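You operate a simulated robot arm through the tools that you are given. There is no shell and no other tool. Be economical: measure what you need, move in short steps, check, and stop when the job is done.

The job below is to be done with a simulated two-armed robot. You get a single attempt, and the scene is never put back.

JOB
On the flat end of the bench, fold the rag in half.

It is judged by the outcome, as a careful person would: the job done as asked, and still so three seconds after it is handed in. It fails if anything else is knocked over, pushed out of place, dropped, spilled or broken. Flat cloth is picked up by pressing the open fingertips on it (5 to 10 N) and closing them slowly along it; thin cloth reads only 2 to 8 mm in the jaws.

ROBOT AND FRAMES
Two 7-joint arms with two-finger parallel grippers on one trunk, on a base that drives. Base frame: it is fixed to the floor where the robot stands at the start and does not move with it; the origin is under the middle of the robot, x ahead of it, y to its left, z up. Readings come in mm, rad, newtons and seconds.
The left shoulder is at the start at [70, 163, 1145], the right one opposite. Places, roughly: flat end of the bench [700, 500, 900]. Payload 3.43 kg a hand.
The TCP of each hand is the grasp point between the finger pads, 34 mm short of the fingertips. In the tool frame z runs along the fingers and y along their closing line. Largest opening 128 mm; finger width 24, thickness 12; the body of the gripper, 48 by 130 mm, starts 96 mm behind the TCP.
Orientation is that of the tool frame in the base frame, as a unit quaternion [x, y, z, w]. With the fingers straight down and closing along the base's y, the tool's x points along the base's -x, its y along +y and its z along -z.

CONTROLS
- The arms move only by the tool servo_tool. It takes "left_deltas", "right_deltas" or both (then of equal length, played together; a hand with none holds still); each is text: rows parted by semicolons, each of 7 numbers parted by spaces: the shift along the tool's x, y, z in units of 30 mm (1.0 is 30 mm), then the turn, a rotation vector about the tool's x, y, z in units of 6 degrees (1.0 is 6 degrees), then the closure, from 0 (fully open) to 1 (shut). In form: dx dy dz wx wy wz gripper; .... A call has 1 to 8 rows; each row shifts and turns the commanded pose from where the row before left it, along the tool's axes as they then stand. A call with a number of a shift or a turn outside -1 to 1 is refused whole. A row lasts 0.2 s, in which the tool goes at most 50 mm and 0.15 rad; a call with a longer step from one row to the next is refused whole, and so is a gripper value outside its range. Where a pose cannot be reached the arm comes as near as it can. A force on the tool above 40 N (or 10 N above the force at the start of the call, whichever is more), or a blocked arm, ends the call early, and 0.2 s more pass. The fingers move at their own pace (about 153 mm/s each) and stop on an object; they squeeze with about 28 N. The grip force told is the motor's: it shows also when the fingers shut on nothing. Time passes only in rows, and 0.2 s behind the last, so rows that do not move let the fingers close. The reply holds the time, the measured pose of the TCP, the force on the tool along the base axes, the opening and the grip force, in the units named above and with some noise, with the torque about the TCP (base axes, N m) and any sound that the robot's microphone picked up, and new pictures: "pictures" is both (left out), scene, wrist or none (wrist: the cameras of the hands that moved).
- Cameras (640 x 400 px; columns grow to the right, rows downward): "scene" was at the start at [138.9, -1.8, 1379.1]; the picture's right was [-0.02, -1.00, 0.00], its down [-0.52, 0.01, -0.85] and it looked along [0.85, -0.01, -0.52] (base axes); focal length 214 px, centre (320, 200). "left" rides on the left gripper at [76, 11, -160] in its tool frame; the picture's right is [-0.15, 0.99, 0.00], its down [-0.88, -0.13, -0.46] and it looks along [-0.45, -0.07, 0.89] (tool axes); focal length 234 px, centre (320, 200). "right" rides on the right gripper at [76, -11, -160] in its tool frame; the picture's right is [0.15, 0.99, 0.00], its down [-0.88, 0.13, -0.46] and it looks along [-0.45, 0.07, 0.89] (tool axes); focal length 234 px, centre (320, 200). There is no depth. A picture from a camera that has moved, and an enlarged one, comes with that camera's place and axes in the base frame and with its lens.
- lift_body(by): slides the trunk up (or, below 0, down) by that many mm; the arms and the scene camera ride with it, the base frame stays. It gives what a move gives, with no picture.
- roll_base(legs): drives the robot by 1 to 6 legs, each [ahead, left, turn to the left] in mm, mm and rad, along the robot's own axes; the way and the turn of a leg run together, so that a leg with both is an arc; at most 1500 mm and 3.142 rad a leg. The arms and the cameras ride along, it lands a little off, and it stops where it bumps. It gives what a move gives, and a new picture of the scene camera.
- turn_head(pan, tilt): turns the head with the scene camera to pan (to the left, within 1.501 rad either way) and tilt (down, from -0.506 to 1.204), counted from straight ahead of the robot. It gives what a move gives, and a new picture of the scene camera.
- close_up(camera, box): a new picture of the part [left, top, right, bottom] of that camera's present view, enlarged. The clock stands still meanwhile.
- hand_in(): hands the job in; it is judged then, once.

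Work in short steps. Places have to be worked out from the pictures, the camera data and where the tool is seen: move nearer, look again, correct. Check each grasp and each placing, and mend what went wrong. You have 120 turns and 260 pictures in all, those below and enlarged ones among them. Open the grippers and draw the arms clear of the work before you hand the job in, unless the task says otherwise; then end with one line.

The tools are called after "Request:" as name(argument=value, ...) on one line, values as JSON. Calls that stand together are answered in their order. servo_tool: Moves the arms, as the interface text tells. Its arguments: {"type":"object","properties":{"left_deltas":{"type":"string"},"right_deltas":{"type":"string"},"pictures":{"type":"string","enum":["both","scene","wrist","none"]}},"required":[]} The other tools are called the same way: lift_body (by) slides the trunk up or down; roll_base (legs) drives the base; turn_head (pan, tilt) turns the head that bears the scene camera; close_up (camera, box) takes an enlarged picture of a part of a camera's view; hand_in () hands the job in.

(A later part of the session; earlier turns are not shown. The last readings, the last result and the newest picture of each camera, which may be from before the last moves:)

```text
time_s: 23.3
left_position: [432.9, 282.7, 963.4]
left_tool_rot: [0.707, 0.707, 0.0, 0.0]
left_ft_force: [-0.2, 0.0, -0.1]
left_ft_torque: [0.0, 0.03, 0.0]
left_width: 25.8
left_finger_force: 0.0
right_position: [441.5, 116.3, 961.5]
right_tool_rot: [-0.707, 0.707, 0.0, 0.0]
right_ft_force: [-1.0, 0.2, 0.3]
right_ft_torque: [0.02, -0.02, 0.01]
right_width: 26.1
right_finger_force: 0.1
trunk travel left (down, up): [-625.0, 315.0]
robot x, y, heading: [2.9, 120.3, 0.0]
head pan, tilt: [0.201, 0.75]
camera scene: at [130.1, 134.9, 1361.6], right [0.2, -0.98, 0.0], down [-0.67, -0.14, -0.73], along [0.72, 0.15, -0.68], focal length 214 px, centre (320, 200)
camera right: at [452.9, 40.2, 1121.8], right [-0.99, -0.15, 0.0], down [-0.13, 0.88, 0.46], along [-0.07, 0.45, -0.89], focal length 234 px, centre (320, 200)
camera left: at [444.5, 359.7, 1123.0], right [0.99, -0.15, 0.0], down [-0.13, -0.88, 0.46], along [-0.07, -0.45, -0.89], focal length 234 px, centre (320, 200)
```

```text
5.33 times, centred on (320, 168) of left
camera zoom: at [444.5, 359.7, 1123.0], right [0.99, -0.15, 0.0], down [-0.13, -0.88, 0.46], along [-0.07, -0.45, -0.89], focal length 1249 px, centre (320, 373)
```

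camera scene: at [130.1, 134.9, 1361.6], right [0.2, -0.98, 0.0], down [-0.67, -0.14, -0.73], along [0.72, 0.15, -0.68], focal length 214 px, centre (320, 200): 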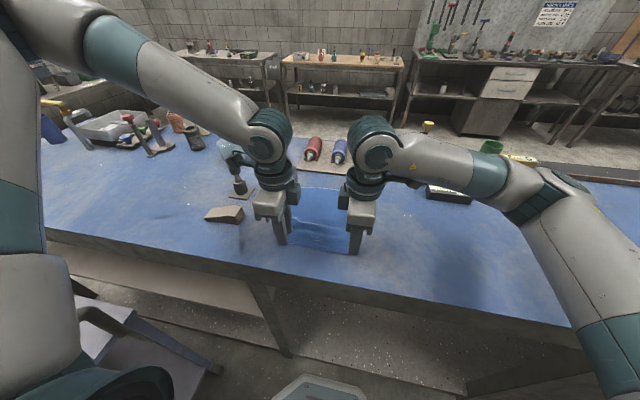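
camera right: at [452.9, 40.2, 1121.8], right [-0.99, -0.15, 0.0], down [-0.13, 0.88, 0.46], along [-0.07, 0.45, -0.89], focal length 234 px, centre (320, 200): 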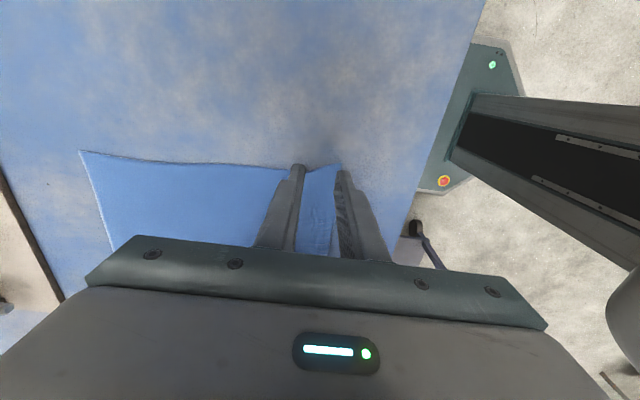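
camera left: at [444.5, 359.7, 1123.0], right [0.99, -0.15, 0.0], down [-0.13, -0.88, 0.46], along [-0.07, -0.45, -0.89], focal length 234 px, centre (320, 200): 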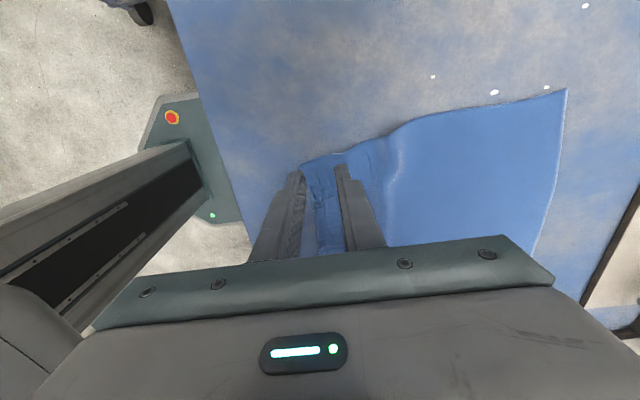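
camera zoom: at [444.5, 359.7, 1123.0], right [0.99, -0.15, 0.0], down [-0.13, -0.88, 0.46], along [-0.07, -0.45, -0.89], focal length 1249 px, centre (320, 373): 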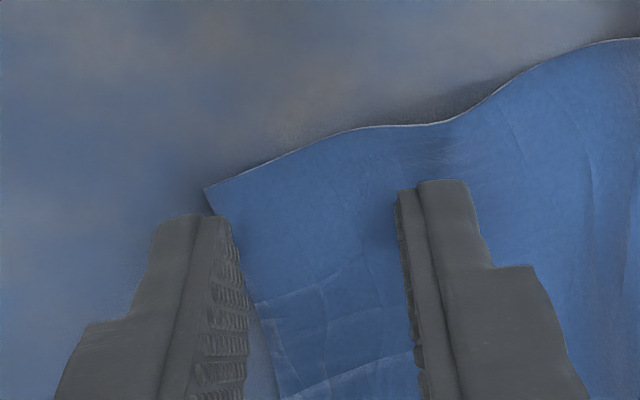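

Both outer fingers stand right at the raw edge. Lowering to contact.

Request:
servo_tool(left_deltas="0 0 0.1 0 0 0 0.797;0 0 0.1 0 0 0 0.797;0 0 0.03 0 0 0 0.797;0 0 0 0 0 0 0.797", right_deltas="0 0 0.06 0 0 0 0.797;0 0 0.06 0 0 0 0.797;0 0 0.05 0 0 0 0.797;0 0 0 0 0 0 0.797", pictures="none")

```text
time_s: 24.3
left_position: [434.3, 284.6, 956.0]
left_tool_rot: [0.707, 0.708, 0.0, 0.0]
left_ft_force: [0.2, -0.2, 2.8]
left_ft_torque: [0.01, 0.0, 0.02]
left_width: 26.0
left_finger_force: 0.1
right_position: [442.3, 115.5, 956.3]
right_tool_rot: [-0.707, 0.707, 0.0, -0.001]
right_ft_force: [0.1, -0.1, 0.5]
right_ft_torque: [0.03, 0.0, -0.02]
right_width: 26.3
right_finger_force: 0.1
trunk travel left (down, up): [-625.0, 315.0]
robot x, y, heading: [2.3, 120.8, 0.0]
head pan, tilt: [0.201, 0.75]
```

Request:
servo_tool(left_deltas="0 0 0.025 0 0 0 0.797;0 0 0 0 0 0 0.797", right_deltas="0 0 0.035 0 0 0 0.797;0 0 0 0 0 0 0.797", pictures="none")

```text
time_s: 24.9
left_position: [434.4, 282.7, 955.7]
left_tool_rot: [0.707, 0.708, 0.0, 0.001]
left_ft_force: [1.6, 2.1, 9.3]
left_ft_torque: [0.05, -0.08, 0.02]
left_width: 26.0
left_finger_force: 0.0
right_position: [441.7, 115.5, 955.8]
right_tool_rot: [-0.707, 0.707, 0.0, 0.0]
right_ft_force: [1.1, 0.0, 1.2]
right_ft_torque: [0.03, -0.01, 0.0]
right_width: 26.1
right_finger_force: 0.1
trunk travel left (down, up): [-625.0, 315.0]
robot x, y, heading: [-0.1, 119.4, -0.007]
head pan, tilt: [0.201, 0.75]
```

Left is at 9 N; the right needs a little more.

Request:
servo_tool(right_deltas="0 0 0.03 0 0 0 0.797;0 0 0 0 0 0 0.797", pictures="none")

```text
time_s: 25.5
left_position: [433.0, 281.3, 955.6]
left_tool_rot: [0.708, 0.707, -0.001, 0.0]
left_ft_force: [2.8, 2.1, 12.1]
left_ft_torque: [0.11, -0.13, -0.02]
left_width: 26.0
left_finger_force: 0.2
right_position: [442.0, 114.9, 956.0]
right_tool_rot: [-0.707, 0.707, -0.001, 0.001]
right_ft_force: [0.3, -0.1, 4.8]
right_ft_torque: [0.0, -0.06, -0.04]
right_width: 25.9
right_finger_force: 0.2
trunk travel left (down, up): [-625.0, 315.0]
robot x, y, heading: [-0.7, 120.2, -0.004]
head pan, tilt: [0.201, 0.75]
```

Forces are 12 N and 5 N. Easing the left slightly, adding a little on the right, and closing slowly.

Request:
servo_tool(left_deltas="0 0 -0.01 0 0 0 0.82;0 0 0 0 0 0 0.85;0 0 0 0 0 0 0.88;0 0 0 0 0 0 0.91;0 0 0 0 0 0 0.94;0 0 0 0 0 0 0.97;0 0 0 0 0 0 1;0 0 0 0 0 0 1", right_deltas="0 0 0.012 0 0 0 0.82;0 0 0 0 0 0 0.85;0 0 0 0 0 0 0.88;0 0 0 0 0 0 0.91;0 0 0 0 0 0 0.94;0 0 0 0 0 0 0.97;0 0 0 0 0 0 1;0 0 0 0 0 0 1")

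Request:
close_up(camera="right", box=[260, 130, 380, 205])

Request:
close_up(camera="left", box=[260, 130, 380, 205])

```text
time_s: 27.3
left_position: [433.4, 283.0, 955.9]
left_tool_rot: [0.708, 0.707, 0.0, 0.001]
left_ft_force: [0.3, 0.0, 7.0]
left_ft_torque: [0.04, -0.01, 0.0]
left_width: 0.1
left_finger_force: 28.1
right_position: [440.0, 115.9, 955.2]
right_tool_rot: [-0.706, 0.708, 0.0, 0.0]
right_ft_force: [0.5, -0.5, 13.7]
right_ft_torque: [0.06, -0.02, 0.02]
right_width: 0.2
right_finger_force: 27.8
trunk travel left (down, up): [-625.0, 315.0]
robot x, y, heading: [-1.6, 119.5, 0.002]
head pan, tilt: [0.201, 0.75]
camera scene: at [128.8, 134.4, 1361.8], right [0.2, -0.98, 0.0], down [-0.67, -0.14, -0.73], along [0.72, 0.15, -0.68], focal length 214 px, centre (320, 200)
camera right: at [451.8, 39.6, 1115.2], right [-0.99, -0.15, 0.0], down [-0.13, 0.88, 0.46], along [-0.06, 0.45, -0.89], focal length 234 px, centre (320, 200)
camera left: at [443.8, 359.2, 1116.0], right [0.99, -0.15, 0.0], down [-0.13, -0.88, 0.46], along [-0.07, -0.45, -0.89], focal length 234 px, centre (320, 200)
```

scene: 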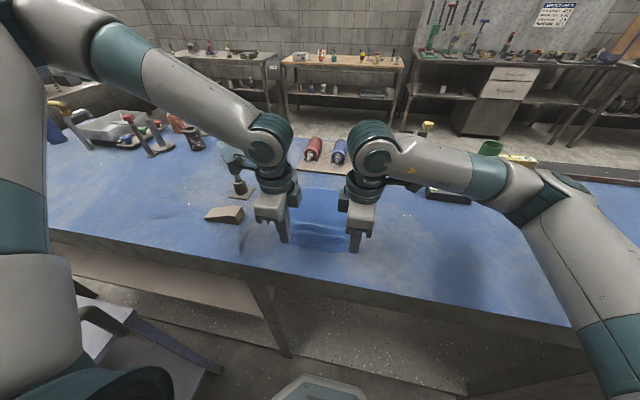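
right: 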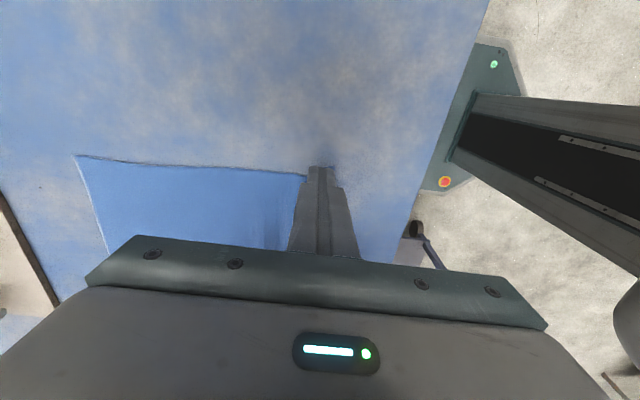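
left: 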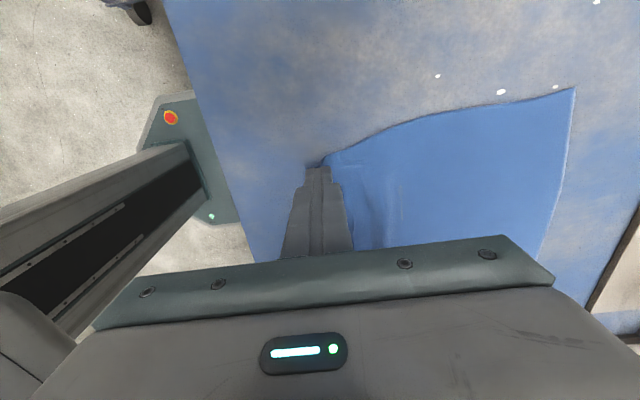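

```text
5.33 times, centred on (320, 168) of right
camera zoom: at [451.8, 39.6, 1115.2], right [-0.99, -0.15, 0.0], down [-0.13, 0.88, 0.46], along [-0.06, 0.45, -0.89], focal length 1249 px, centre (320, 373)
```

zoom: 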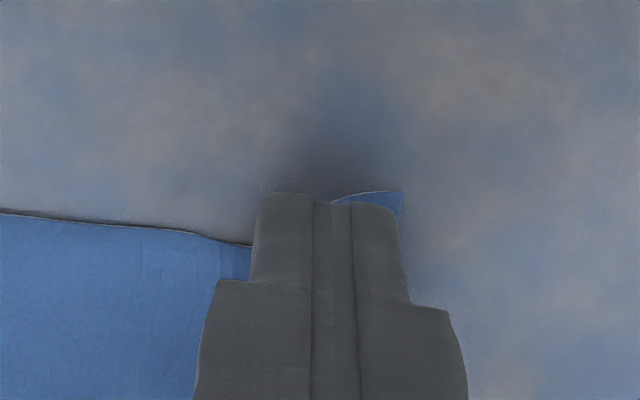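

```text
5.33 times, centred on (320, 168) of left
camera zoom: at [443.8, 359.2, 1116.0], right [0.99, -0.15, 0.0], down [-0.13, -0.88, 0.46], along [-0.07, -0.45, -0.89], focal length 1249 px, centre (320, 373)
```

zoom: 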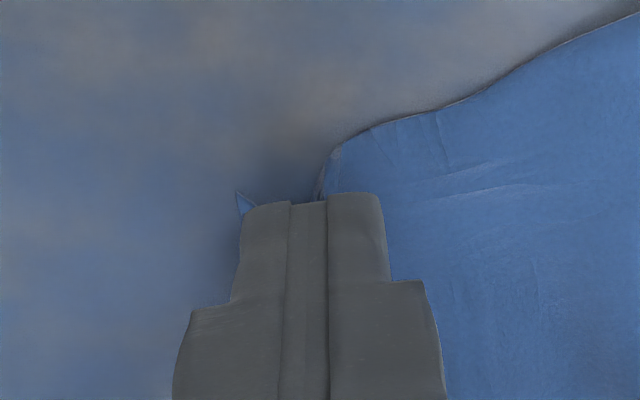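

The jaws closed on nothing (0.1 mm). There is a better way: pinch the rag along its middle line with both hands, lift so both halves hang together, then lay it down as a folded double layer. I'll open, lift and view the rag.

Request:
servo_tool(left_deltas="0 0 0 0 0 0 0.95;0 0 0 0 0 0 0.9;0 0 0 0 0 0 0.85;0 0 0 0 0 0 0.8;0 0 -0.5 0 0 0 0.72;0 0 -0.7 0 0 0 0.72;0.8 -0.3 -0.5 0 0 0 0.72;0.8 -0.3 0 0 0 0 0.72", right_deltas="0 0 0 0 0 0 0.95;0 0 0 0 0 0 0.9;0 0 0 0 0 0 0.85;0 0 0 0 0 0 0.8;0 0 -0.5 0 0 0 0.72;0 0 -0.7 0 0 0 0.72;0.8 0.3 -0.5 0 0 0 0.72;0.8 0.3 0 0 0 0 0.72", pictures="none")

Request:
close_up(camera="scene", box=[240, 160, 400, 260])

```text
time_s: 29.1
left_position: [414.2, 330.6, 1005.1]
left_tool_rot: [0.707, 0.708, 0.0, 0.0]
left_ft_force: [0.1, 0.5, 1.0]
left_ft_torque: [0.02, -0.03, -0.01]
left_width: 35.9
left_finger_force: 0.0
right_position: [423.8, 67.3, 1005.7]
right_tool_rot: [-0.707, 0.707, -0.001, -0.001]
right_ft_force: [-0.1, -0.2, -0.2]
right_ft_torque: [0.04, 0.01, 0.0]
right_width: 36.0
right_finger_force: 0.1
trunk travel left (down, up): [-625.0, 315.0]
robot x, y, heading: [4.2, 119.6, 0.003]
head pan, tilt: [0.201, 0.75]
```

```text
4.00 times, centred on (320, 210) of scene
camera zoom: at [129.5, 134.4, 1361.6], right [0.2, -0.98, 0.0], down [-0.67, -0.14, -0.73], along [0.72, 0.15, -0.68], focal length 858 px, centre (320, 160)
```

zoom: 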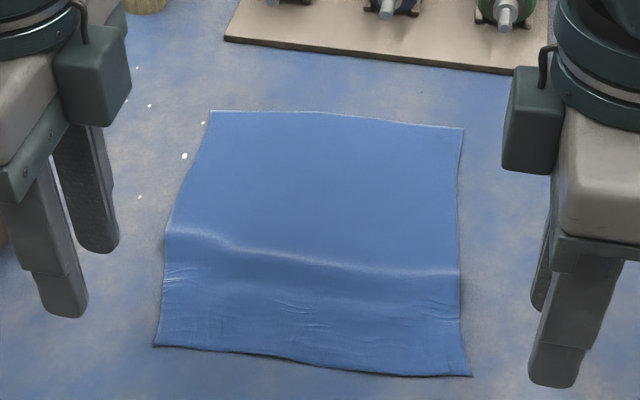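

The rag is flat again. Its middle line runs from about (521,313) to (539,116), turned about 5°. I'll go over it at y=290 and y=135, yawed 5° to match.

Request:
servo_tool(left_deltas="-0.28 0.72 0 0 0 0 0.69;-0.28 0.72 0 0 0 0 0.69;-0.28 0.72 0 0 0 0 0.69;-0.28 0.72 0 0 0 0 0.69;-0.25 0.69 0 0 0 0 0.69;0 0 0.5 0 0 0 0.69;0 0 0.5 0 0 0 0.69;0 0 0.3 0 0 -0.87 0.69", right_deltas="-0.46 -0.75 0 0 0 0 0.69;-0.46 -0.75 0 0 0 0 0.69;-0.45 -0.75 0 0 0 0 0.69;-0.45 -0.75 0 0 0 0 0.69;-0.45 -0.7 0 0 0 0 0.69;0 0 0.5 0 0 0 0.69;0 0 0.5 0 0 0 0.69;0 0 0.3 0 0 -0.87 0.69")

Request:
close_up(camera="scene", box=[240, 160, 400, 260])

```text
time_s: 30.9
left_position: [523.4, 290.4, 967.6]
left_tool_rot: [0.674, 0.739, 0.0, 0.0]
left_ft_force: [-0.1, -0.1, 0.4]
left_ft_torque: [-0.01, -0.02, -0.03]
left_width: 39.6
left_finger_force: 0.0
right_position: [483.0, 103.1, 1006.2]
right_tool_rot: [-0.704, 0.71, 0.001, 0.0]
right_ft_force: [-0.5, 0.7, -0.5]
right_ft_torque: [-0.01, -0.02, -0.02]
right_width: 39.9
right_finger_force: 0.0
right hand out of reach, approached as far as the arm can: row 3, 4, 5, 6, 7, 8
trunk travel left (down, up): [-625.0, 315.0]
robot x, y, heading: [-2.2, 118.4, 0.001]
head pan, tilt: [0.201, 0.75]
camera scene: at [130.5, 134.8, 1361.5], right [0.2, -0.98, 0.0], down [-0.67, -0.14, -0.73], along [0.72, 0.15, -0.68], focal length 214 px, centre (320, 200)
camera right: at [495.2, 27.3, 1165.5], right [-0.99, -0.14, 0.0], down [-0.12, 0.88, 0.46], along [-0.07, 0.45, -0.89], focal length 234 px, centre (320, 200)
camera left: at [527.5, 366.8, 1127.2], right [1.0, -0.05, 0.0], down [-0.05, -0.89, 0.46], along [-0.03, -0.45, -0.89], focal length 234 px, centre (320, 200)
```

scene: 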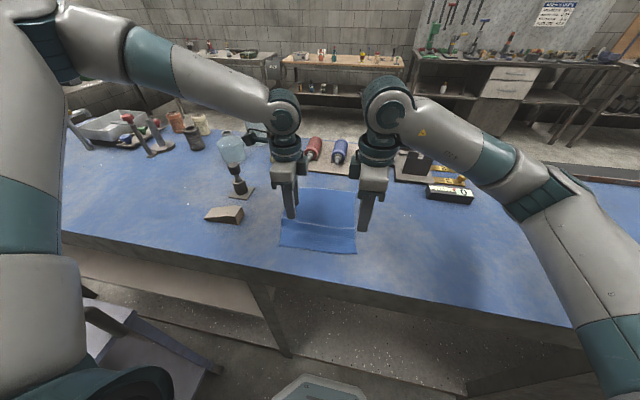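
right: 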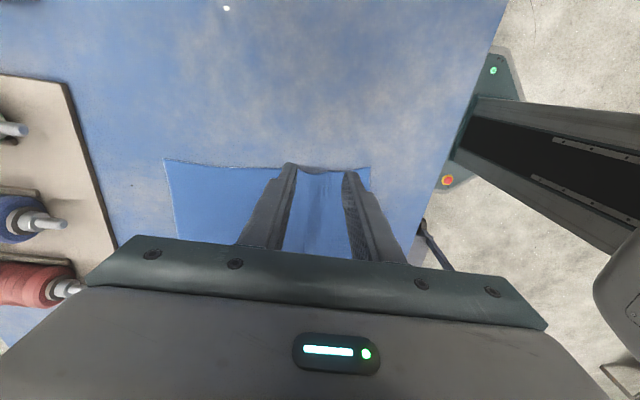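
left: 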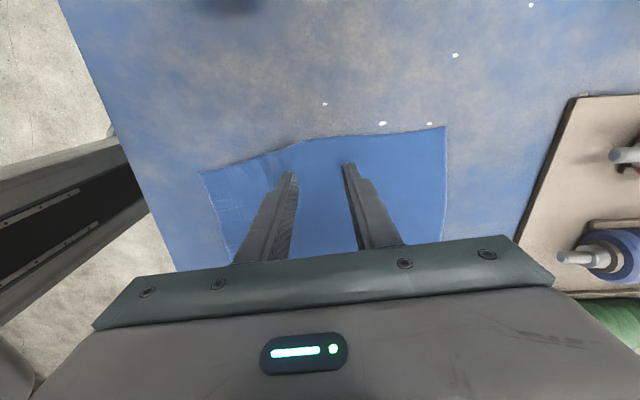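

```text
4.00 times, centred on (320, 210) of scene
camera zoom: at [130.5, 134.8, 1361.5], right [0.2, -0.98, 0.0], down [-0.67, -0.14, -0.73], along [0.72, 0.15, -0.68], focal length 858 px, centre (320, 160)
```

zoom: 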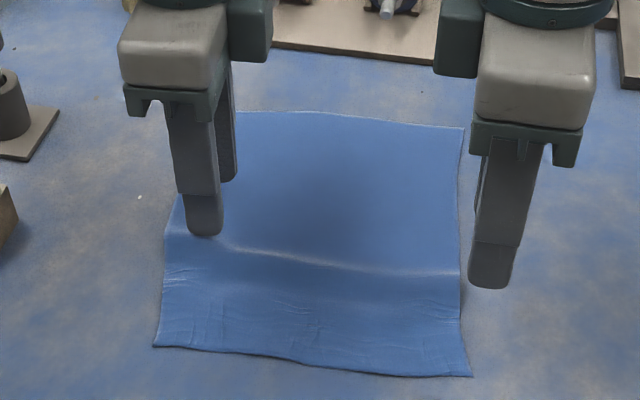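

The right arm meets a joint limit near x=483 with this yaw. I'll raise both hands and shift the base about 90 mm further left, so the rag is centred between the arms, then try again.

Request:
servo_tool(left_deltas="0 -0.5 -1 0 0 0 0.69;0 -0.5 -1 0 0 0 0.69;0 0 -1 0 0 0 0.69;0 0 -1 0 0 0 0.69;0 0 -0.5 0 0 0 0.69", right_deltas="0 0.3 -1 0 0 0 0.69;0 0.3 -1 0 0 0 0.69;0 0 -1 0 0 0 0.69;0 0 0 0 0 0 0.69;0 0 0 0 0 0 0.69", pictures="none")

Request:
roll_base(legs=[[0, 90, 0]])

```text
time_s: 32.1
left_position: [492.7, 286.3, 1103.0]
left_tool_rot: [0.674, 0.739, 0.001, -0.002]
left_ft_force: [0.4, -0.1, -0.1]
left_ft_torque: [-0.04, 0.0, 0.03]
left_width: 40.0
left_finger_force: 0.0
right_position: [465.9, 103.3, 1096.2]
right_tool_rot: [-0.705, 0.71, 0.002, 0.001]
right_ft_force: [0.0, 0.0, 0.1]
right_ft_torque: [0.02, 0.01, -0.02]
right_width: 39.8
right_finger_force: 0.0
trunk travel left (down, up): [-625.0, 315.0]
robot x, y, heading: [0.8, 122.9, -0.001]
head pan, tilt: [0.201, 0.75]
```

```text
time_s: 33.2
left_position: [493.8, 373.8, 1102.2]
left_tool_rot: [0.675, 0.738, 0.0, -0.001]
left_ft_force: [-0.3, -0.3, 0.6]
left_ft_torque: [-0.02, 0.02, -0.01]
left_width: 39.8
left_finger_force: 0.0
right_position: [466.0, 191.8, 1098.4]
right_tool_rot: [-0.704, 0.71, 0.001, -0.001]
right_ft_force: [0.2, 0.7, 0.4]
right_ft_torque: [-0.06, 0.01, -0.01]
right_width: 39.8
right_finger_force: 0.1
trunk travel left (down, up): [-625.0, 315.0]
robot x, y, heading: [-3.7, 205.5, -0.002]
head pan, tilt: [0.201, 0.75]
camera scene: at [130.3, 223.4, 1361.5], right [0.2, -0.98, 0.0], down [-0.67, -0.13, -0.73], along [0.72, 0.14, -0.68], focal length 214 px, centre (320, 200)
```

scene: 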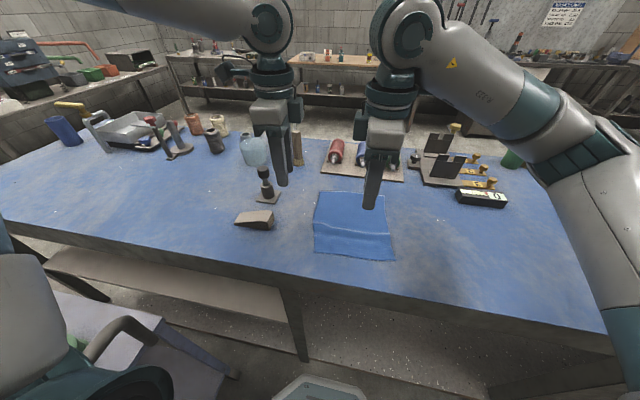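

Now the hands go back to the middle line, staying high.

Request:
servo_tool(left_deltas="-0.72 0.18 0 0 0 0 0.69;-0.72 0.18 0 0 0 0 0.69;-0.72 0.18 0.5 0 0 0 0.69;-0.72 0.17 1 0 0 0 0.69;0 0 1 0 0 0 0.69", right_deltas="0.5 -0.6 0 0 0 0 0.69;0.5 -0.6 0 0 0 0 0.69;0.5 -0.6 0.5 0 0 0 0.69;0.4 -0.57 1 0 0 0 0.69;0 0 1 0 0 0 0.69")

```text
time_s: 34.4
left_position: [510.8, 329.6, 1060.3]
left_tool_rot: [0.674, 0.739, 0.0, 0.0]
left_ft_force: [-0.6, -0.1, 0.6]
left_ft_torque: [-0.01, 0.02, 0.01]
left_width: 39.5
left_finger_force: 0.0
left hand out of reach, approached as far as the arm can: row 3, 4
right_position: [479.1, 152.3, 1020.1]
right_tool_rot: [-0.7, 0.714, 0.002, 0.001]
right_ft_force: [-0.5, -0.1, 0.7]
right_ft_torque: [-0.01, 0.01, 0.0]
right_width: 39.8
right_finger_force: 0.1
right hand out of reach, approached as far as the arm can: row 2, 3, 4
trunk travel left (down, up): [-625.0, 315.0]
robot x, y, heading: [-1.5, 208.4, 0.001]
head pan, tilt: [0.201, 0.75]
camera scene: at [131.1, 223.6, 1361.5], right [0.2, -0.98, 0.0], down [-0.67, -0.14, -0.73], along [0.72, 0.14, -0.68], focal length 214 px, centre (320, 200)
camera right: at [489.5, 76.6, 1179.2], right [-0.99, -0.13, 0.0], down [-0.11, 0.88, 0.46], along [-0.06, 0.45, -0.89], focal length 234 px, centre (320, 200)
camera left: at [515.5, 408.1, 1221.6], right [1.0, -0.06, 0.0], down [-0.05, -0.89, 0.46], along [-0.03, -0.46, -0.89], focal length 234 px, centre (320, 200)
```

scene: 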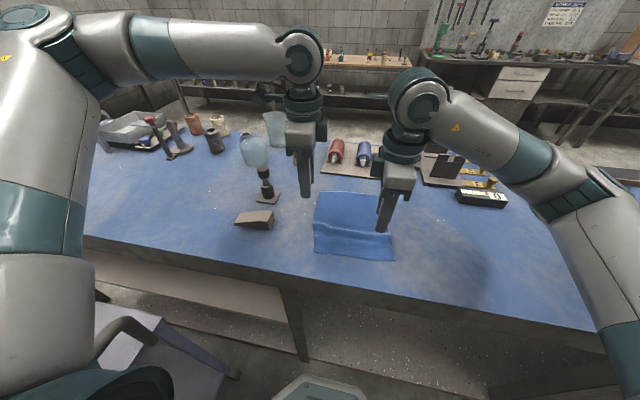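
right: 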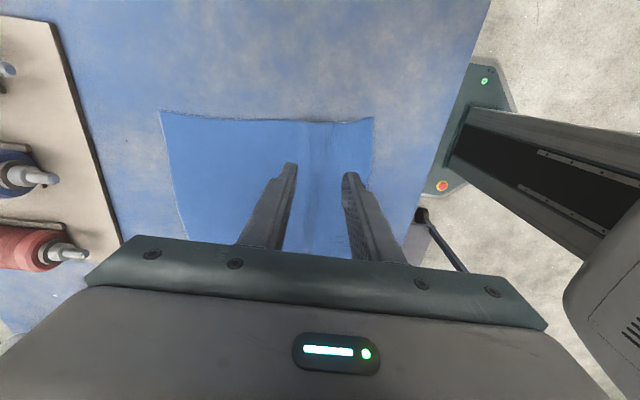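
left: 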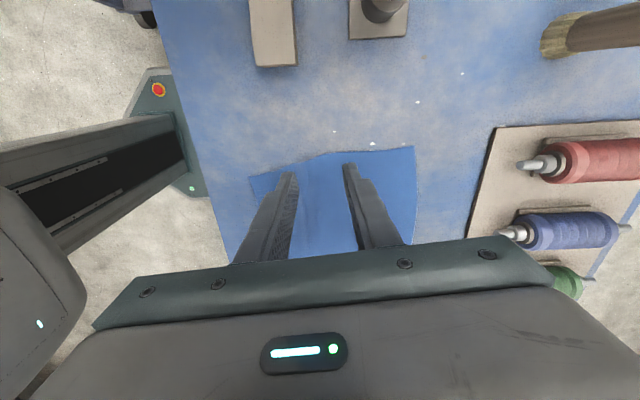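

With the hands yawed 90° both arms are limited here. The unturned hand pose reaches well, so I'll fold about the rag's other mid-line instead (near-middle (417,201) to far-middle (643,229)), with the left hand near and the right hand far. First I raise and turn the hands back.

Request:
servo_tool(left_deltas="0 0 -0.7 0 0 -1 0.69;0 0 0 0 0 -1 0.69;0 0 0 0 0 -1 0.69;0 0 0 0 0 -1 0.69;0 0 0 0 0 -1 0.69;0 0 0 0 0 -1 0.69;0 0 0 0 0 -1 0.69;0 0 0 0 0 -1 0.69", right_deltas="0.5 0 -1 0 0 0.86 0.69;0.5 0 -1 0 0 0.86 0.69;0 0 0 0 0 0.86 0.69;0 0 0 0 0 0.86 0.69;0 0 0 0 0 0.86 0.69;0 0 0 0 0 0.86 0.69;0 0 0 0 0 0.86 0.69;0 0 0 0 0 0.86 0.69", pictures="none")

Request:
servo_tool(left_deltas="0 0 0 0 0 -1 0.69;0 0 0 0 0 -1 0.69;0 0 0 0 0 -1 0.69;0 0 0 0 0 -1 0.69;0 0 0 0 0 -1 0.69;0 0 0 0 0 -1 0.69;0 0 0 0 0 -1 0.69;0 0 0 0 0 -0.33 0.69", right_deltas="0 0 0 0 0 0.86 0.69;0 0 0 0 0 0.86 0.69;0 0 0 0 0 0.86 0.69;0 0 0 0 0 0.86 0.69;0 0 0 0 0 0.86 0.69;0 0 0 0 0 0.86 0.69;0 0 0 0 0 0.86 0.69;0 0 0 0 0 0.76 0.69")

```text
time_s: 36.2
left_position: [510.7, 329.3, 1082.0]
left_tool_rot: [0.315, 0.949, -0.001, 0.0]
left_ft_force: [0.0, 0.1, -0.1]
left_ft_torque: [0.0, -0.02, -0.03]
left_width: 39.8
left_finger_force: 0.1
right_position: [477.4, 123.5, 1080.0]
right_tool_rot: [-0.408, 0.913, 0.001, 0.0]
right_ft_force: [0.3, 0.0, -0.5]
right_ft_torque: [0.04, 0.02, -0.02]
right_width: 39.6
right_finger_force: 0.0
trunk travel left (down, up): [-625.0, 315.0]
robot x, y, heading: [-2.0, 207.8, -0.006]
head pan, tilt: [0.201, 0.75]
```

```text
time_s: 38.0
left_position: [510.2, 331.9, 1082.3]
left_tool_rot: [-0.063, 0.998, 0.0, 0.0]
left_ft_force: [-0.8, 0.1, 0.0]
left_ft_torque: [0.0, -0.01, 0.03]
left_width: 39.9
left_finger_force: 0.1
right_position: [477.3, 124.7, 1079.1]
right_tool_rot: [-0.065, 0.998, 0.0, -0.001]
right_ft_force: [0.9, 1.2, -0.5]
right_ft_torque: [0.0, 0.02, -0.03]
right_width: 39.9
right_finger_force: 0.0
trunk travel left (down, up): [-625.0, 315.0]
robot x, y, heading: [-2.3, 207.4, -0.005]
head pan, tilt: [0.201, 0.75]
camera scene: at [130.4, 223.1, 1361.5], right [0.2, -0.98, 0.0], down [-0.67, -0.13, -0.73], along [0.72, 0.14, -0.68], focal length 214 px, centre (320, 200)
camera right: at [404.0, 103.1, 1239.1], right [-0.27, 0.96, 0.0], down [0.86, 0.24, 0.45], along [0.44, 0.13, -0.89], focal length 234 px, centre (320, 200)
camera left: at [433.5, 332.7, 1242.8], right [0.02, 1.0, 0.0], down [0.89, -0.02, 0.46], along [0.46, -0.01, -0.89], focal length 234 px, centre (320, 200)
```

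scene: 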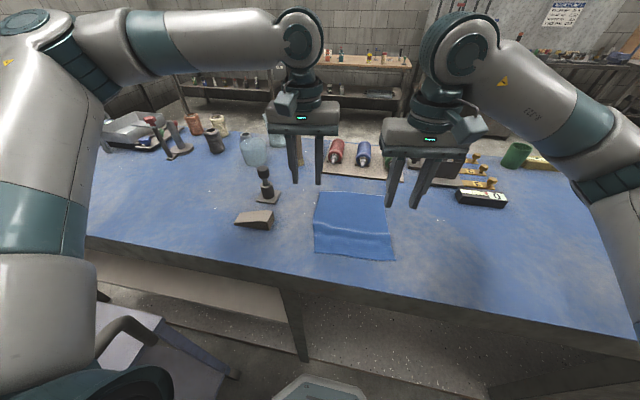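
right: 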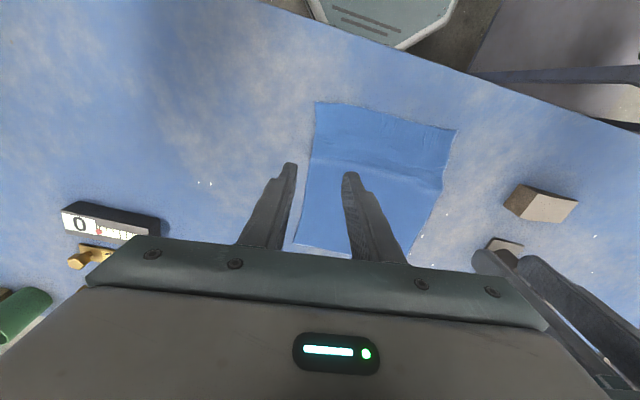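
left: 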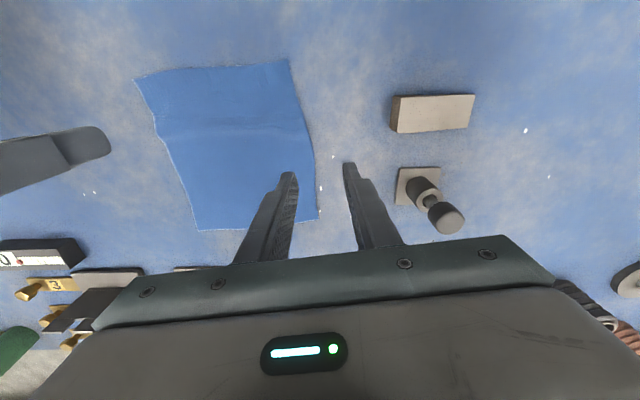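

The hands are turned back. From the left camera the rag's corners are NR(430,108), NL(413,296), FL(630,327), FR(650,127), so the mid-line passes (455,206) and (610,223). I'll bring the left hand over the near point and the right over the far point, still high.

Request:
servo_tool(left_deltas="0.78 0 0 0 0 0 0.69;0.78 0 0 0 0 0 0.69;0.78 0 0 0 0 0 0.69;0 -0.5 0 0 0 0 0.69;0 -0.86 0 0 0 0 0.69;0 -0.86 0 0 0 0 0.69;0 -0.86 0 0 0 0 0.69;0 -0.86 0 0 0 0 0.69", right_deltas="-0.96 0 0 0 0 0 0.69;-0.96 0 0 0 0 0 0.69;-0.96 0 0 0 0 0 0.69;-0.96 0.3 0 0 0 0 0.69;-0.97 0.6 0 0 0 0 0.69;0 0.6 0 0 0 0 0.69;0 0.6 0 0 0 0 0.69;0 0.6 0 0 0 0 0.69")

```text
time_s: 39.8
left_position: [442.5, 318.5, 1083.9]
left_tool_rot: [-0.064, 0.998, -0.002, 0.001]
left_ft_force: [-0.3, 0.0, -0.9]
left_ft_torque: [0.03, 0.02, 0.0]
left_width: 39.6
left_finger_force: 0.1
left hand out of reach, approached as far as the arm can: row 4, 5, 6, 7, 8
right_position: [610.2, 225.6, 1078.8]
right_tool_rot: [-0.065, 0.998, 0.0, -0.002]
right_ft_force: [0.6, -0.6, 0.0]
right_ft_torque: [0.01, 0.02, 0.02]
right_width: 39.7
right_finger_force: 0.1
trunk travel left (down, up): [-625.0, 315.0]
robot x, y, heading: [1.4, 214.2, -0.001]
head pan, tilt: [0.201, 0.75]
camera scene: at [131.7, 224.5, 1361.4], right [0.2, -0.98, 0.0], down [-0.67, -0.14, -0.73], along [0.72, 0.14, -0.68], focal length 214 px, centre (320, 200)
camera right: at [537.3, 204.4, 1238.8], right [-0.28, 0.96, 0.0], down [0.86, 0.25, 0.45], along [0.44, 0.13, -0.89], focal length 234 px, centre (320, 200)
camera left: at [366.4, 321.0, 1243.1], right [0.02, 1.0, 0.0], down [0.89, -0.01, 0.46], along [0.46, -0.01, -0.89], focal length 234 px, centre (320, 200)
```

scene: 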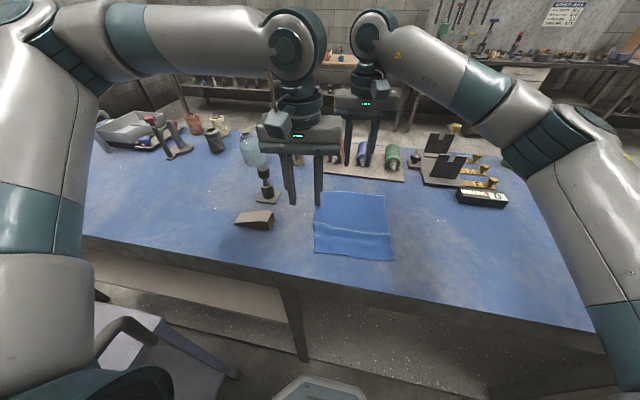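
right: 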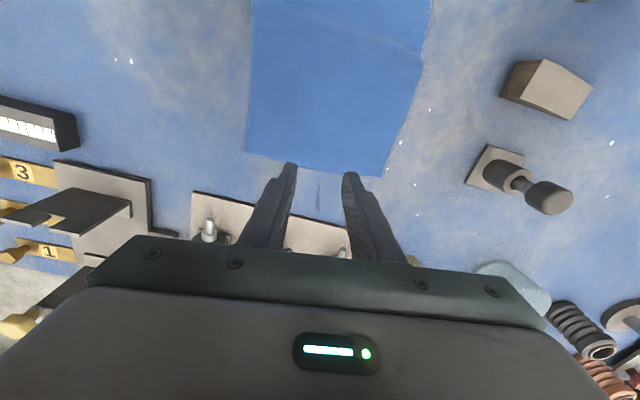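
left: 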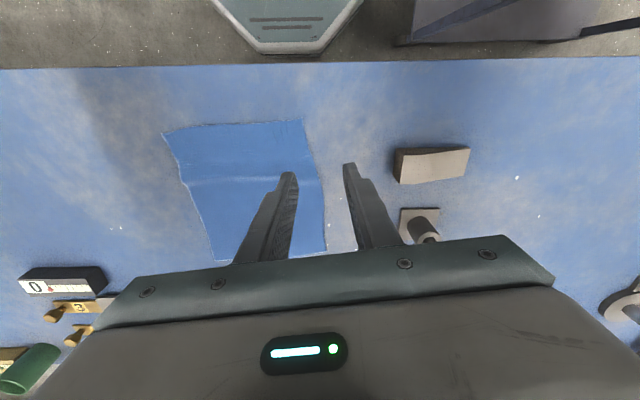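

The left arm can't reach that far inward at close range. I'll drive back 100 mm and right 100 mm so that both targets lie farther out, then re-approach.

Request:
roll_base(legs=[[-100, -100, 0]])

```text
time_s: 41.1
left_position: [343.2, 219.4, 1083.7]
left_tool_rot: [-0.064, 0.998, 0.0, 0.0]
left_ft_force: [0.1, 0.7, 0.3]
left_ft_torque: [0.01, 0.0, 0.01]
left_width: 39.5
left_finger_force: 0.1
right_position: [508.7, 126.9, 1079.2]
right_tool_rot: [-0.066, 0.998, 0.001, -0.001]
right_ft_force: [-0.1, 0.0, -1.4]
right_ft_torque: [-0.02, 0.02, 0.0]
right_width: 39.9
right_finger_force: 0.0
trunk travel left (down, up): [-625.0, 315.0]
robot x, y, heading: [-99.5, 106.1, -0.005]
head pan, tilt: [0.201, 0.75]
camera scene: at [29.9, 124.7, 1361.4], right [0.2, -0.98, 0.0], down [-0.67, -0.13, -0.73], along [0.72, 0.14, -0.68], focal length 214 px, centre (320, 200)
```

scene: 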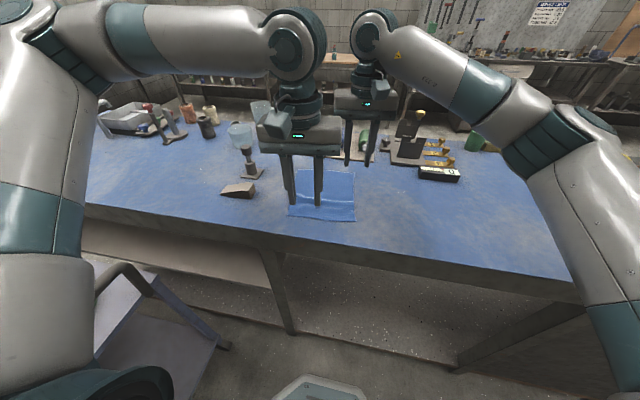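

Request:
servo_tool(left_deltas="0 0 0 0 0 0 0.69;-0.9 -0.2 0 0 0 0 0.69;-0.9 -0.2 0 0 0 0 0.69;-0.9 -0.25 0 0 0 0 0.69;-0.95 -0.25 0 0 0 0 0.69", right_deltas="-0.94 0.69 0 0 0 0 0.69;-0.94 0.69 0 0 0 0 0.69;-0.93 0.69 0 0 0 0 0.69;-0.93 0.68 0 0 0 0 0.69;0 0 0 0 0 0 0.69", pictures="both")

```text
time_s: 42.4
left_position: [391.0, 223.3, 1088.4]
left_tool_rot: [-0.063, 0.998, -0.003, 0.001]
left_ft_force: [-0.1, -0.3, -0.1]
left_ft_torque: [0.03, 0.0, 0.0]
left_width: 39.8
left_finger_force: 0.0
left hand out of reach, approached as far as the arm can: row 2, 3, 4, 5
right_position: [610.5, 220.5, 1079.7]
right_tool_rot: [-0.066, 0.998, 0.0, -0.002]
right_ft_force: [-0.7, 0.3, -1.1]
right_ft_torque: [0.07, -0.01, 0.0]
right_width: 39.8
right_finger_force: 0.1
trunk travel left (down, up): [-625.0, 315.0]
robot x, y, heading: [-99.6, 109.8, -0.003]
head pan, tilt: [0.201, 0.75]
camera scene: at [30.2, 122.6, 1361.5], right [0.2, -0.98, 0.0], down [-0.67, -0.13, -0.73], along [0.72, 0.14, -0.68], focal length 214 px, centre (320, 200)
camera right: at [537.4, 198.6, 1239.5], right [-0.28, 0.96, 0.0], down [0.86, 0.24, 0.45], along [0.44, 0.13, -0.89], focal length 234 px, centre (320, 200)
camera left: at [314.0, 226.8, 1248.1], right [0.02, 1.0, 0.0], down [0.89, -0.02, 0.46], along [0.46, -0.01, -0.89], focal length 234 px, centre (320, 200)
```

scene: 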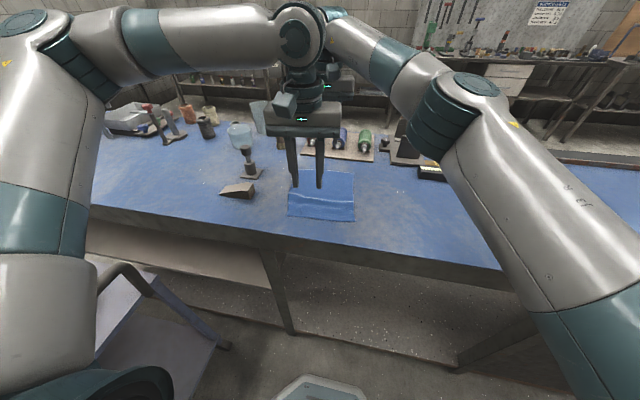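
right: 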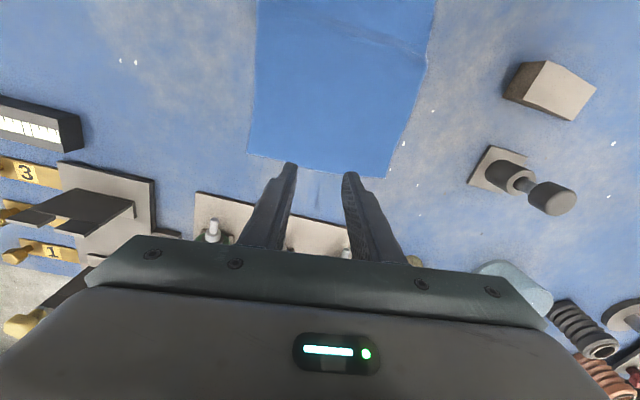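
left: 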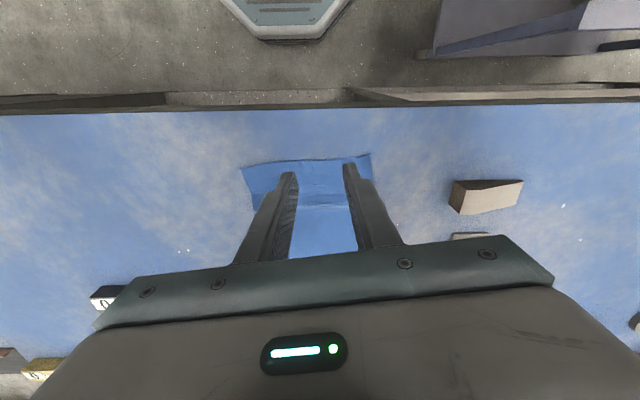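

The wrists stand high relative to the shoulders, which likely cramps the arms. I'll raise the trunk by 200 mm and then lower the hands.

Request:
lift_body(by=200)

Request:
servo_tool(left_deltas="0 0 1 0 0 0 0.69;0 0 1 0 0 0 0.69;0 0 1 0 0 0 0.69;0 0 1 0 0 0 0.69;0 0 1 0 0 0 0.69;0 0 1 0 0 0 0.69;0 0 1 0 0 0 0.69", right_deltas="0 0 1 0 0 0 0.69;0 0 1 0 0 0 0.69;0 0 1 0 0 0 0.69;0 0 1 0 0 0 0.69;0 0 1 0 0 0 0.69;0 0 1 0 0 0 0.69;0 0 1 0 0 0 0.69", pictures="none")

Request:
servo_tool(left_deltas="-0.7 -0.3 0 0 0 0 0.69;-0.7 -0.3 0 0 0 0 0.69;-0.7 -0.2 0 0 0 0 0.69", pictures="scene")

```text
time_s: 44.5
left_position: [391.3, 224.7, 1289.1]
left_tool_rot: [-0.066, 0.998, -0.002, 0.001]
left_ft_force: [0.6, 0.2, -0.9]
left_ft_torque: [0.01, 0.01, 0.03]
left_width: 39.5
left_finger_force: 0.0
right_position: [609.8, 221.4, 1279.5]
right_tool_rot: [-0.067, 0.998, 0.001, -0.001]
right_ft_force: [-0.3, -0.1, -0.6]
right_ft_torque: [-0.02, 0.0, 0.0]
right_width: 39.9
right_finger_force: 0.0
trunk travel left (down, up): [-825.0, 115.0]
robot x, y, heading: [-100.9, 110.4, 0.0]
head pan, tilt: [0.201, 0.75]
```

```text
time_s: 46.1
left_position: [382.2, 261.6, 1091.7]
left_tool_rot: [-0.065, 0.998, -0.004, 0.001]
left_ft_force: [0.3, 0.4, 0.4]
left_ft_torque: [0.01, 0.04, -0.03]
left_width: 39.8
left_finger_force: 0.0
left hand out of reach, approached as far as the arm can: row 3, 4, 5, 6, 7
right_position: [609.7, 221.1, 1068.9]
right_tool_rot: [-0.066, 0.998, 0.0, -0.001]
right_ft_force: [-0.1, 0.1, -0.4]
right_ft_torque: [0.02, 0.03, 0.05]
right_width: 39.6
right_finger_force: 0.0
trunk travel left (down, up): [-825.0, 115.0]
robot x, y, heading: [-103.5, 105.7, -0.0]
head pan, tilt: [0.201, 0.75]
```

```text
time_s: 46.9
left_position: [440.4, 271.2, 1105.1]
left_tool_rot: [-0.063, 0.998, -0.003, 0.002]
left_ft_force: [0.3, 0.2, -0.5]
left_ft_torque: [0.01, -0.02, -0.05]
left_width: 39.6
left_finger_force: 0.2
left hand out of reach, approached as far as the arm can: row 1, 2, 3
right_position: [609.3, 221.4, 1068.8]
right_tool_rot: [-0.066, 0.998, 0.0, -0.001]
right_ft_force: [-0.2, -0.3, -0.2]
right_ft_torque: [-0.03, 0.02, -0.01]
right_width: 39.5
right_finger_force: 0.0
trunk travel left (down, up): [-825.0, 115.0]
robot x, y, heading: [-98.8, 109.9, -0.001]
head pan, tilt: [0.201, 0.75]
camera scene: at [29.6, 124.6, 1561.5], right [0.2, -0.98, 0.0], down [-0.67, -0.13, -0.73], along [0.72, 0.14, -0.68], focal length 214 px, centre (320, 200)
```

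scene: 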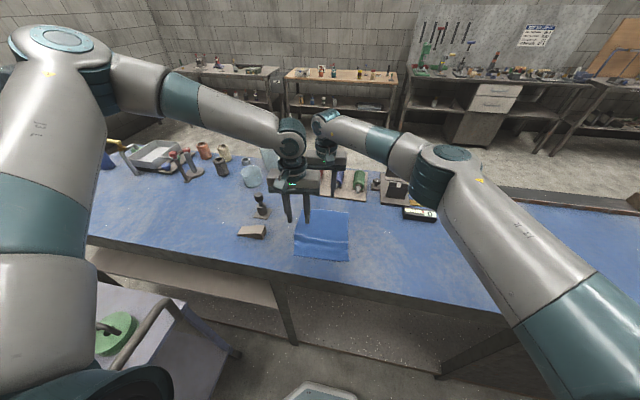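

The left arm wants its target further to its own side, while the right has room to spare. I'll drive 90 mm to the right and re-aim both.

Request:
roll_base(legs=[[0, -90, 0]])

Request:
servo_tool(left_deltas="0 0 0 0 0 0 0.69;0 0 0 0 0 0 0.69;0 0 0 0 0 0 0.69;-0.2 0.4 0.3 0 0 0 0.69;-0.2 0.4 0.6 0 0 0 0.69;0 0 0.6 0 0 0 0.69", right_deltas="0 0.8 0 0 0 0 0.69;0 0.8 0 0 0 0 0.69;-0.2 0.8 0 0 0 0 0.69;-0.2 0.6 0 0 0 0 0.69;0 0 0.3 0 0 0 0.69;0 0 0.3 0 0 0 0.69", pictures="scene")

```text
time_s: 48.0
left_position: [438.9, 183.6, 1104.3]
left_tool_rot: [-0.065, 0.998, -0.004, 0.001]
left_ft_force: [0.9, 0.4, -0.6]
left_ft_torque: [-0.02, 0.03, -0.03]
left_width: 39.6
left_finger_force: 0.0
right_position: [609.2, 134.7, 1069.1]
right_tool_rot: [-0.067, 0.998, 0.0, -0.001]
right_ft_force: [0.5, -1.2, 0.3]
right_ft_torque: [-0.01, 0.02, 0.0]
right_width: 39.7
right_finger_force: 0.0
trunk travel left (down, up): [-825.0, 115.0]
robot x, y, heading: [-100.8, 20.1, -0.002]
head pan, tilt: [0.201, 0.75]
camera scene: at [29.5, 38.3, 1561.4], right [0.2, -0.98, 0.0], down [-0.67, -0.14, -0.73], along [0.72, 0.14, -0.68], focal length 214 px, centre (320, 200)
```

scene: 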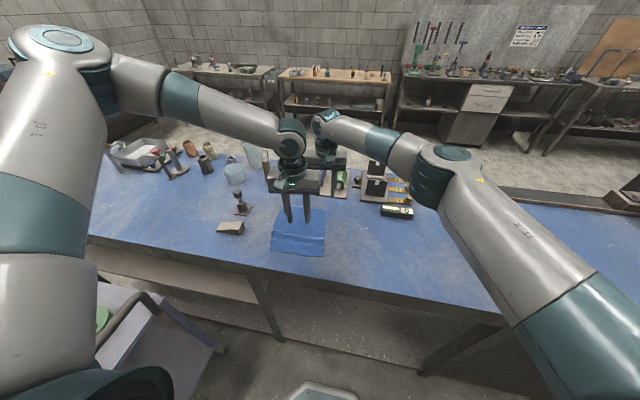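

```text
time_s: 49.4
left_position: [446.8, 212.0, 1061.6]
left_tool_rot: [-0.066, 0.998, -0.004, 0.001]
left_ft_force: [-0.4, 0.5, 0.1]
left_ft_torque: [0.02, 0.02, 0.04]
left_width: 39.6
left_finger_force: 0.1
left hand out of reach, approached as far as the arm can: row 6
right_position: [602.8, 202.7, 1051.3]
right_tool_rot: [-0.067, 0.998, 0.0, 0.0]
right_ft_force: [-0.9, -0.3, -0.1]
right_ft_torque: [-0.01, -0.05, 0.01]
right_width: 39.7
right_finger_force: 0.1
right hand out of reach, approached as far as the arm can: row 3, 4
trunk travel left (down, up): [-825.0, 115.0]
robot x, y, heading: [-100.8, 18.6, 0.002]
head pan, tilt: [0.201, 0.75]
camera scene: at [29.7, 35.3, 1561.5], right [0.2, -0.98, 0.0], down [-0.67, -0.14, -0.73], along [0.72, 0.14, -0.68], focal length 214 px, centre (320, 200)
```

scene: 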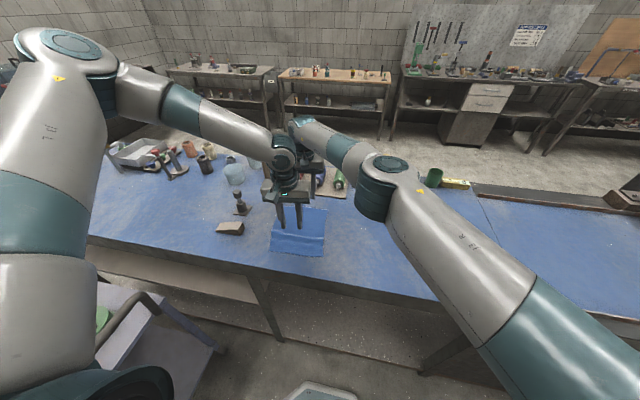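

Both arms lose reach here. The near-left spot was easy with the trunk low and the left hand turned outward, so I'll return to that arrangement (base near (0,120), trunk down again) and try the right hand turned the other way. First hands up and trunk down.

Request:
servo_tool(left_deltas="0 0.7 -1 0 0 0 0.69;0 0.7 -1 0 0 0 0.69;0 0.7 -1 0 0 0 0.69;0 0.7 -1 0 0 0 0.69;0 0.7 -1 0 0 0 0.69;0 0.7 -1 0 0 0 0.69;0 0 -1 0 0 0 0.69", right_deltas="0 -0.7 -1 0 0 0 0.69;0 -0.7 -1 0 0 0 0.69;0 -0.7 -1 0 0 0 0.69;0 -0.7 -1 0 0 0 0.69;0 0 -1 0 0 0 0.69;0 0 -1 0 0 0 0.69;0 0 -1 0 0 0 0.69", pictures="none")

Request:
lift_body(by=-180)

Request:
roll_base(legs=[[100, 100, 0]])

```text
time_s: 51.0
left_position: [429.4, 336.3, 1271.1]
left_tool_rot: [-0.065, 0.998, -0.004, 0.0]
left_ft_force: [0.3, 0.1, 0.7]
left_ft_torque: [0.03, -0.05, -0.01]
left_width: 39.8
left_finger_force: 0.1
right_position: [613.1, 119.6, 1260.4]
right_tool_rot: [-0.067, 0.998, 0.0, -0.001]
right_ft_force: [0.0, 0.2, 0.3]
right_ft_torque: [0.01, -0.05, -0.01]
right_width: 39.9
right_finger_force: 0.1
trunk travel left (down, up): [-825.0, 115.0]
robot x, y, heading: [-101.4, 18.4, -0.002]
head pan, tilt: [0.201, 0.75]
```

```text
time_s: 53.0
left_position: [430.0, 337.8, 1090.0]
left_tool_rot: [-0.065, 0.998, -0.004, 0.001]
left_ft_force: [0.2, 0.3, 1.0]
left_ft_torque: [-0.01, -0.03, 0.01]
left_width: 39.7
left_finger_force: 0.1
right_position: [613.9, 120.4, 1080.9]
right_tool_rot: [-0.067, 0.998, 0.001, -0.001]
right_ft_force: [-0.3, -0.2, -0.4]
right_ft_torque: [-0.02, 0.01, -0.01]
right_width: 39.5
right_finger_force: 0.1
trunk travel left (down, up): [-645.0, 295.0]
robot x, y, heading: [-99.2, 15.8, -0.008]
head pan, tilt: [0.201, 0.75]
```

```text
time_s: 54.4
left_position: [529.5, 435.6, 1090.9]
left_tool_rot: [-0.065, 0.998, -0.002, 0.002]
left_ft_force: [0.6, 0.0, -0.5]
left_ft_torque: [0.01, 0.01, 0.01]
left_width: 39.8
left_finger_force: 0.0
right_position: [712.7, 218.9, 1081.8]
right_tool_rot: [-0.066, 0.998, 0.001, -0.001]
right_ft_force: [-0.2, 0.1, -0.3]
right_ft_torque: [0.02, 0.01, -0.02]
right_width: 39.8
right_finger_force: 0.1
trunk travel left (down, up): [-645.0, 295.0]
robot x, y, heading: [-4.2, 119.7, -0.001]
head pan, tilt: [0.201, 0.75]
camera scene: at [127.8, 134.2, 1381.7], right [0.2, -0.98, 0.0], down [-0.67, -0.13, -0.73], along [0.72, 0.14, -0.68], focal length 214 px, centre (320, 200)
```

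scene: 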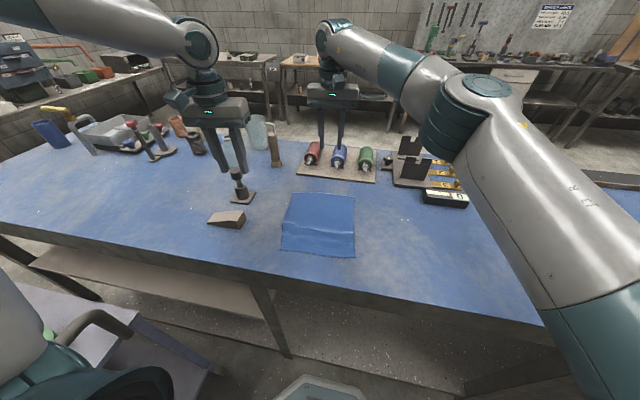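

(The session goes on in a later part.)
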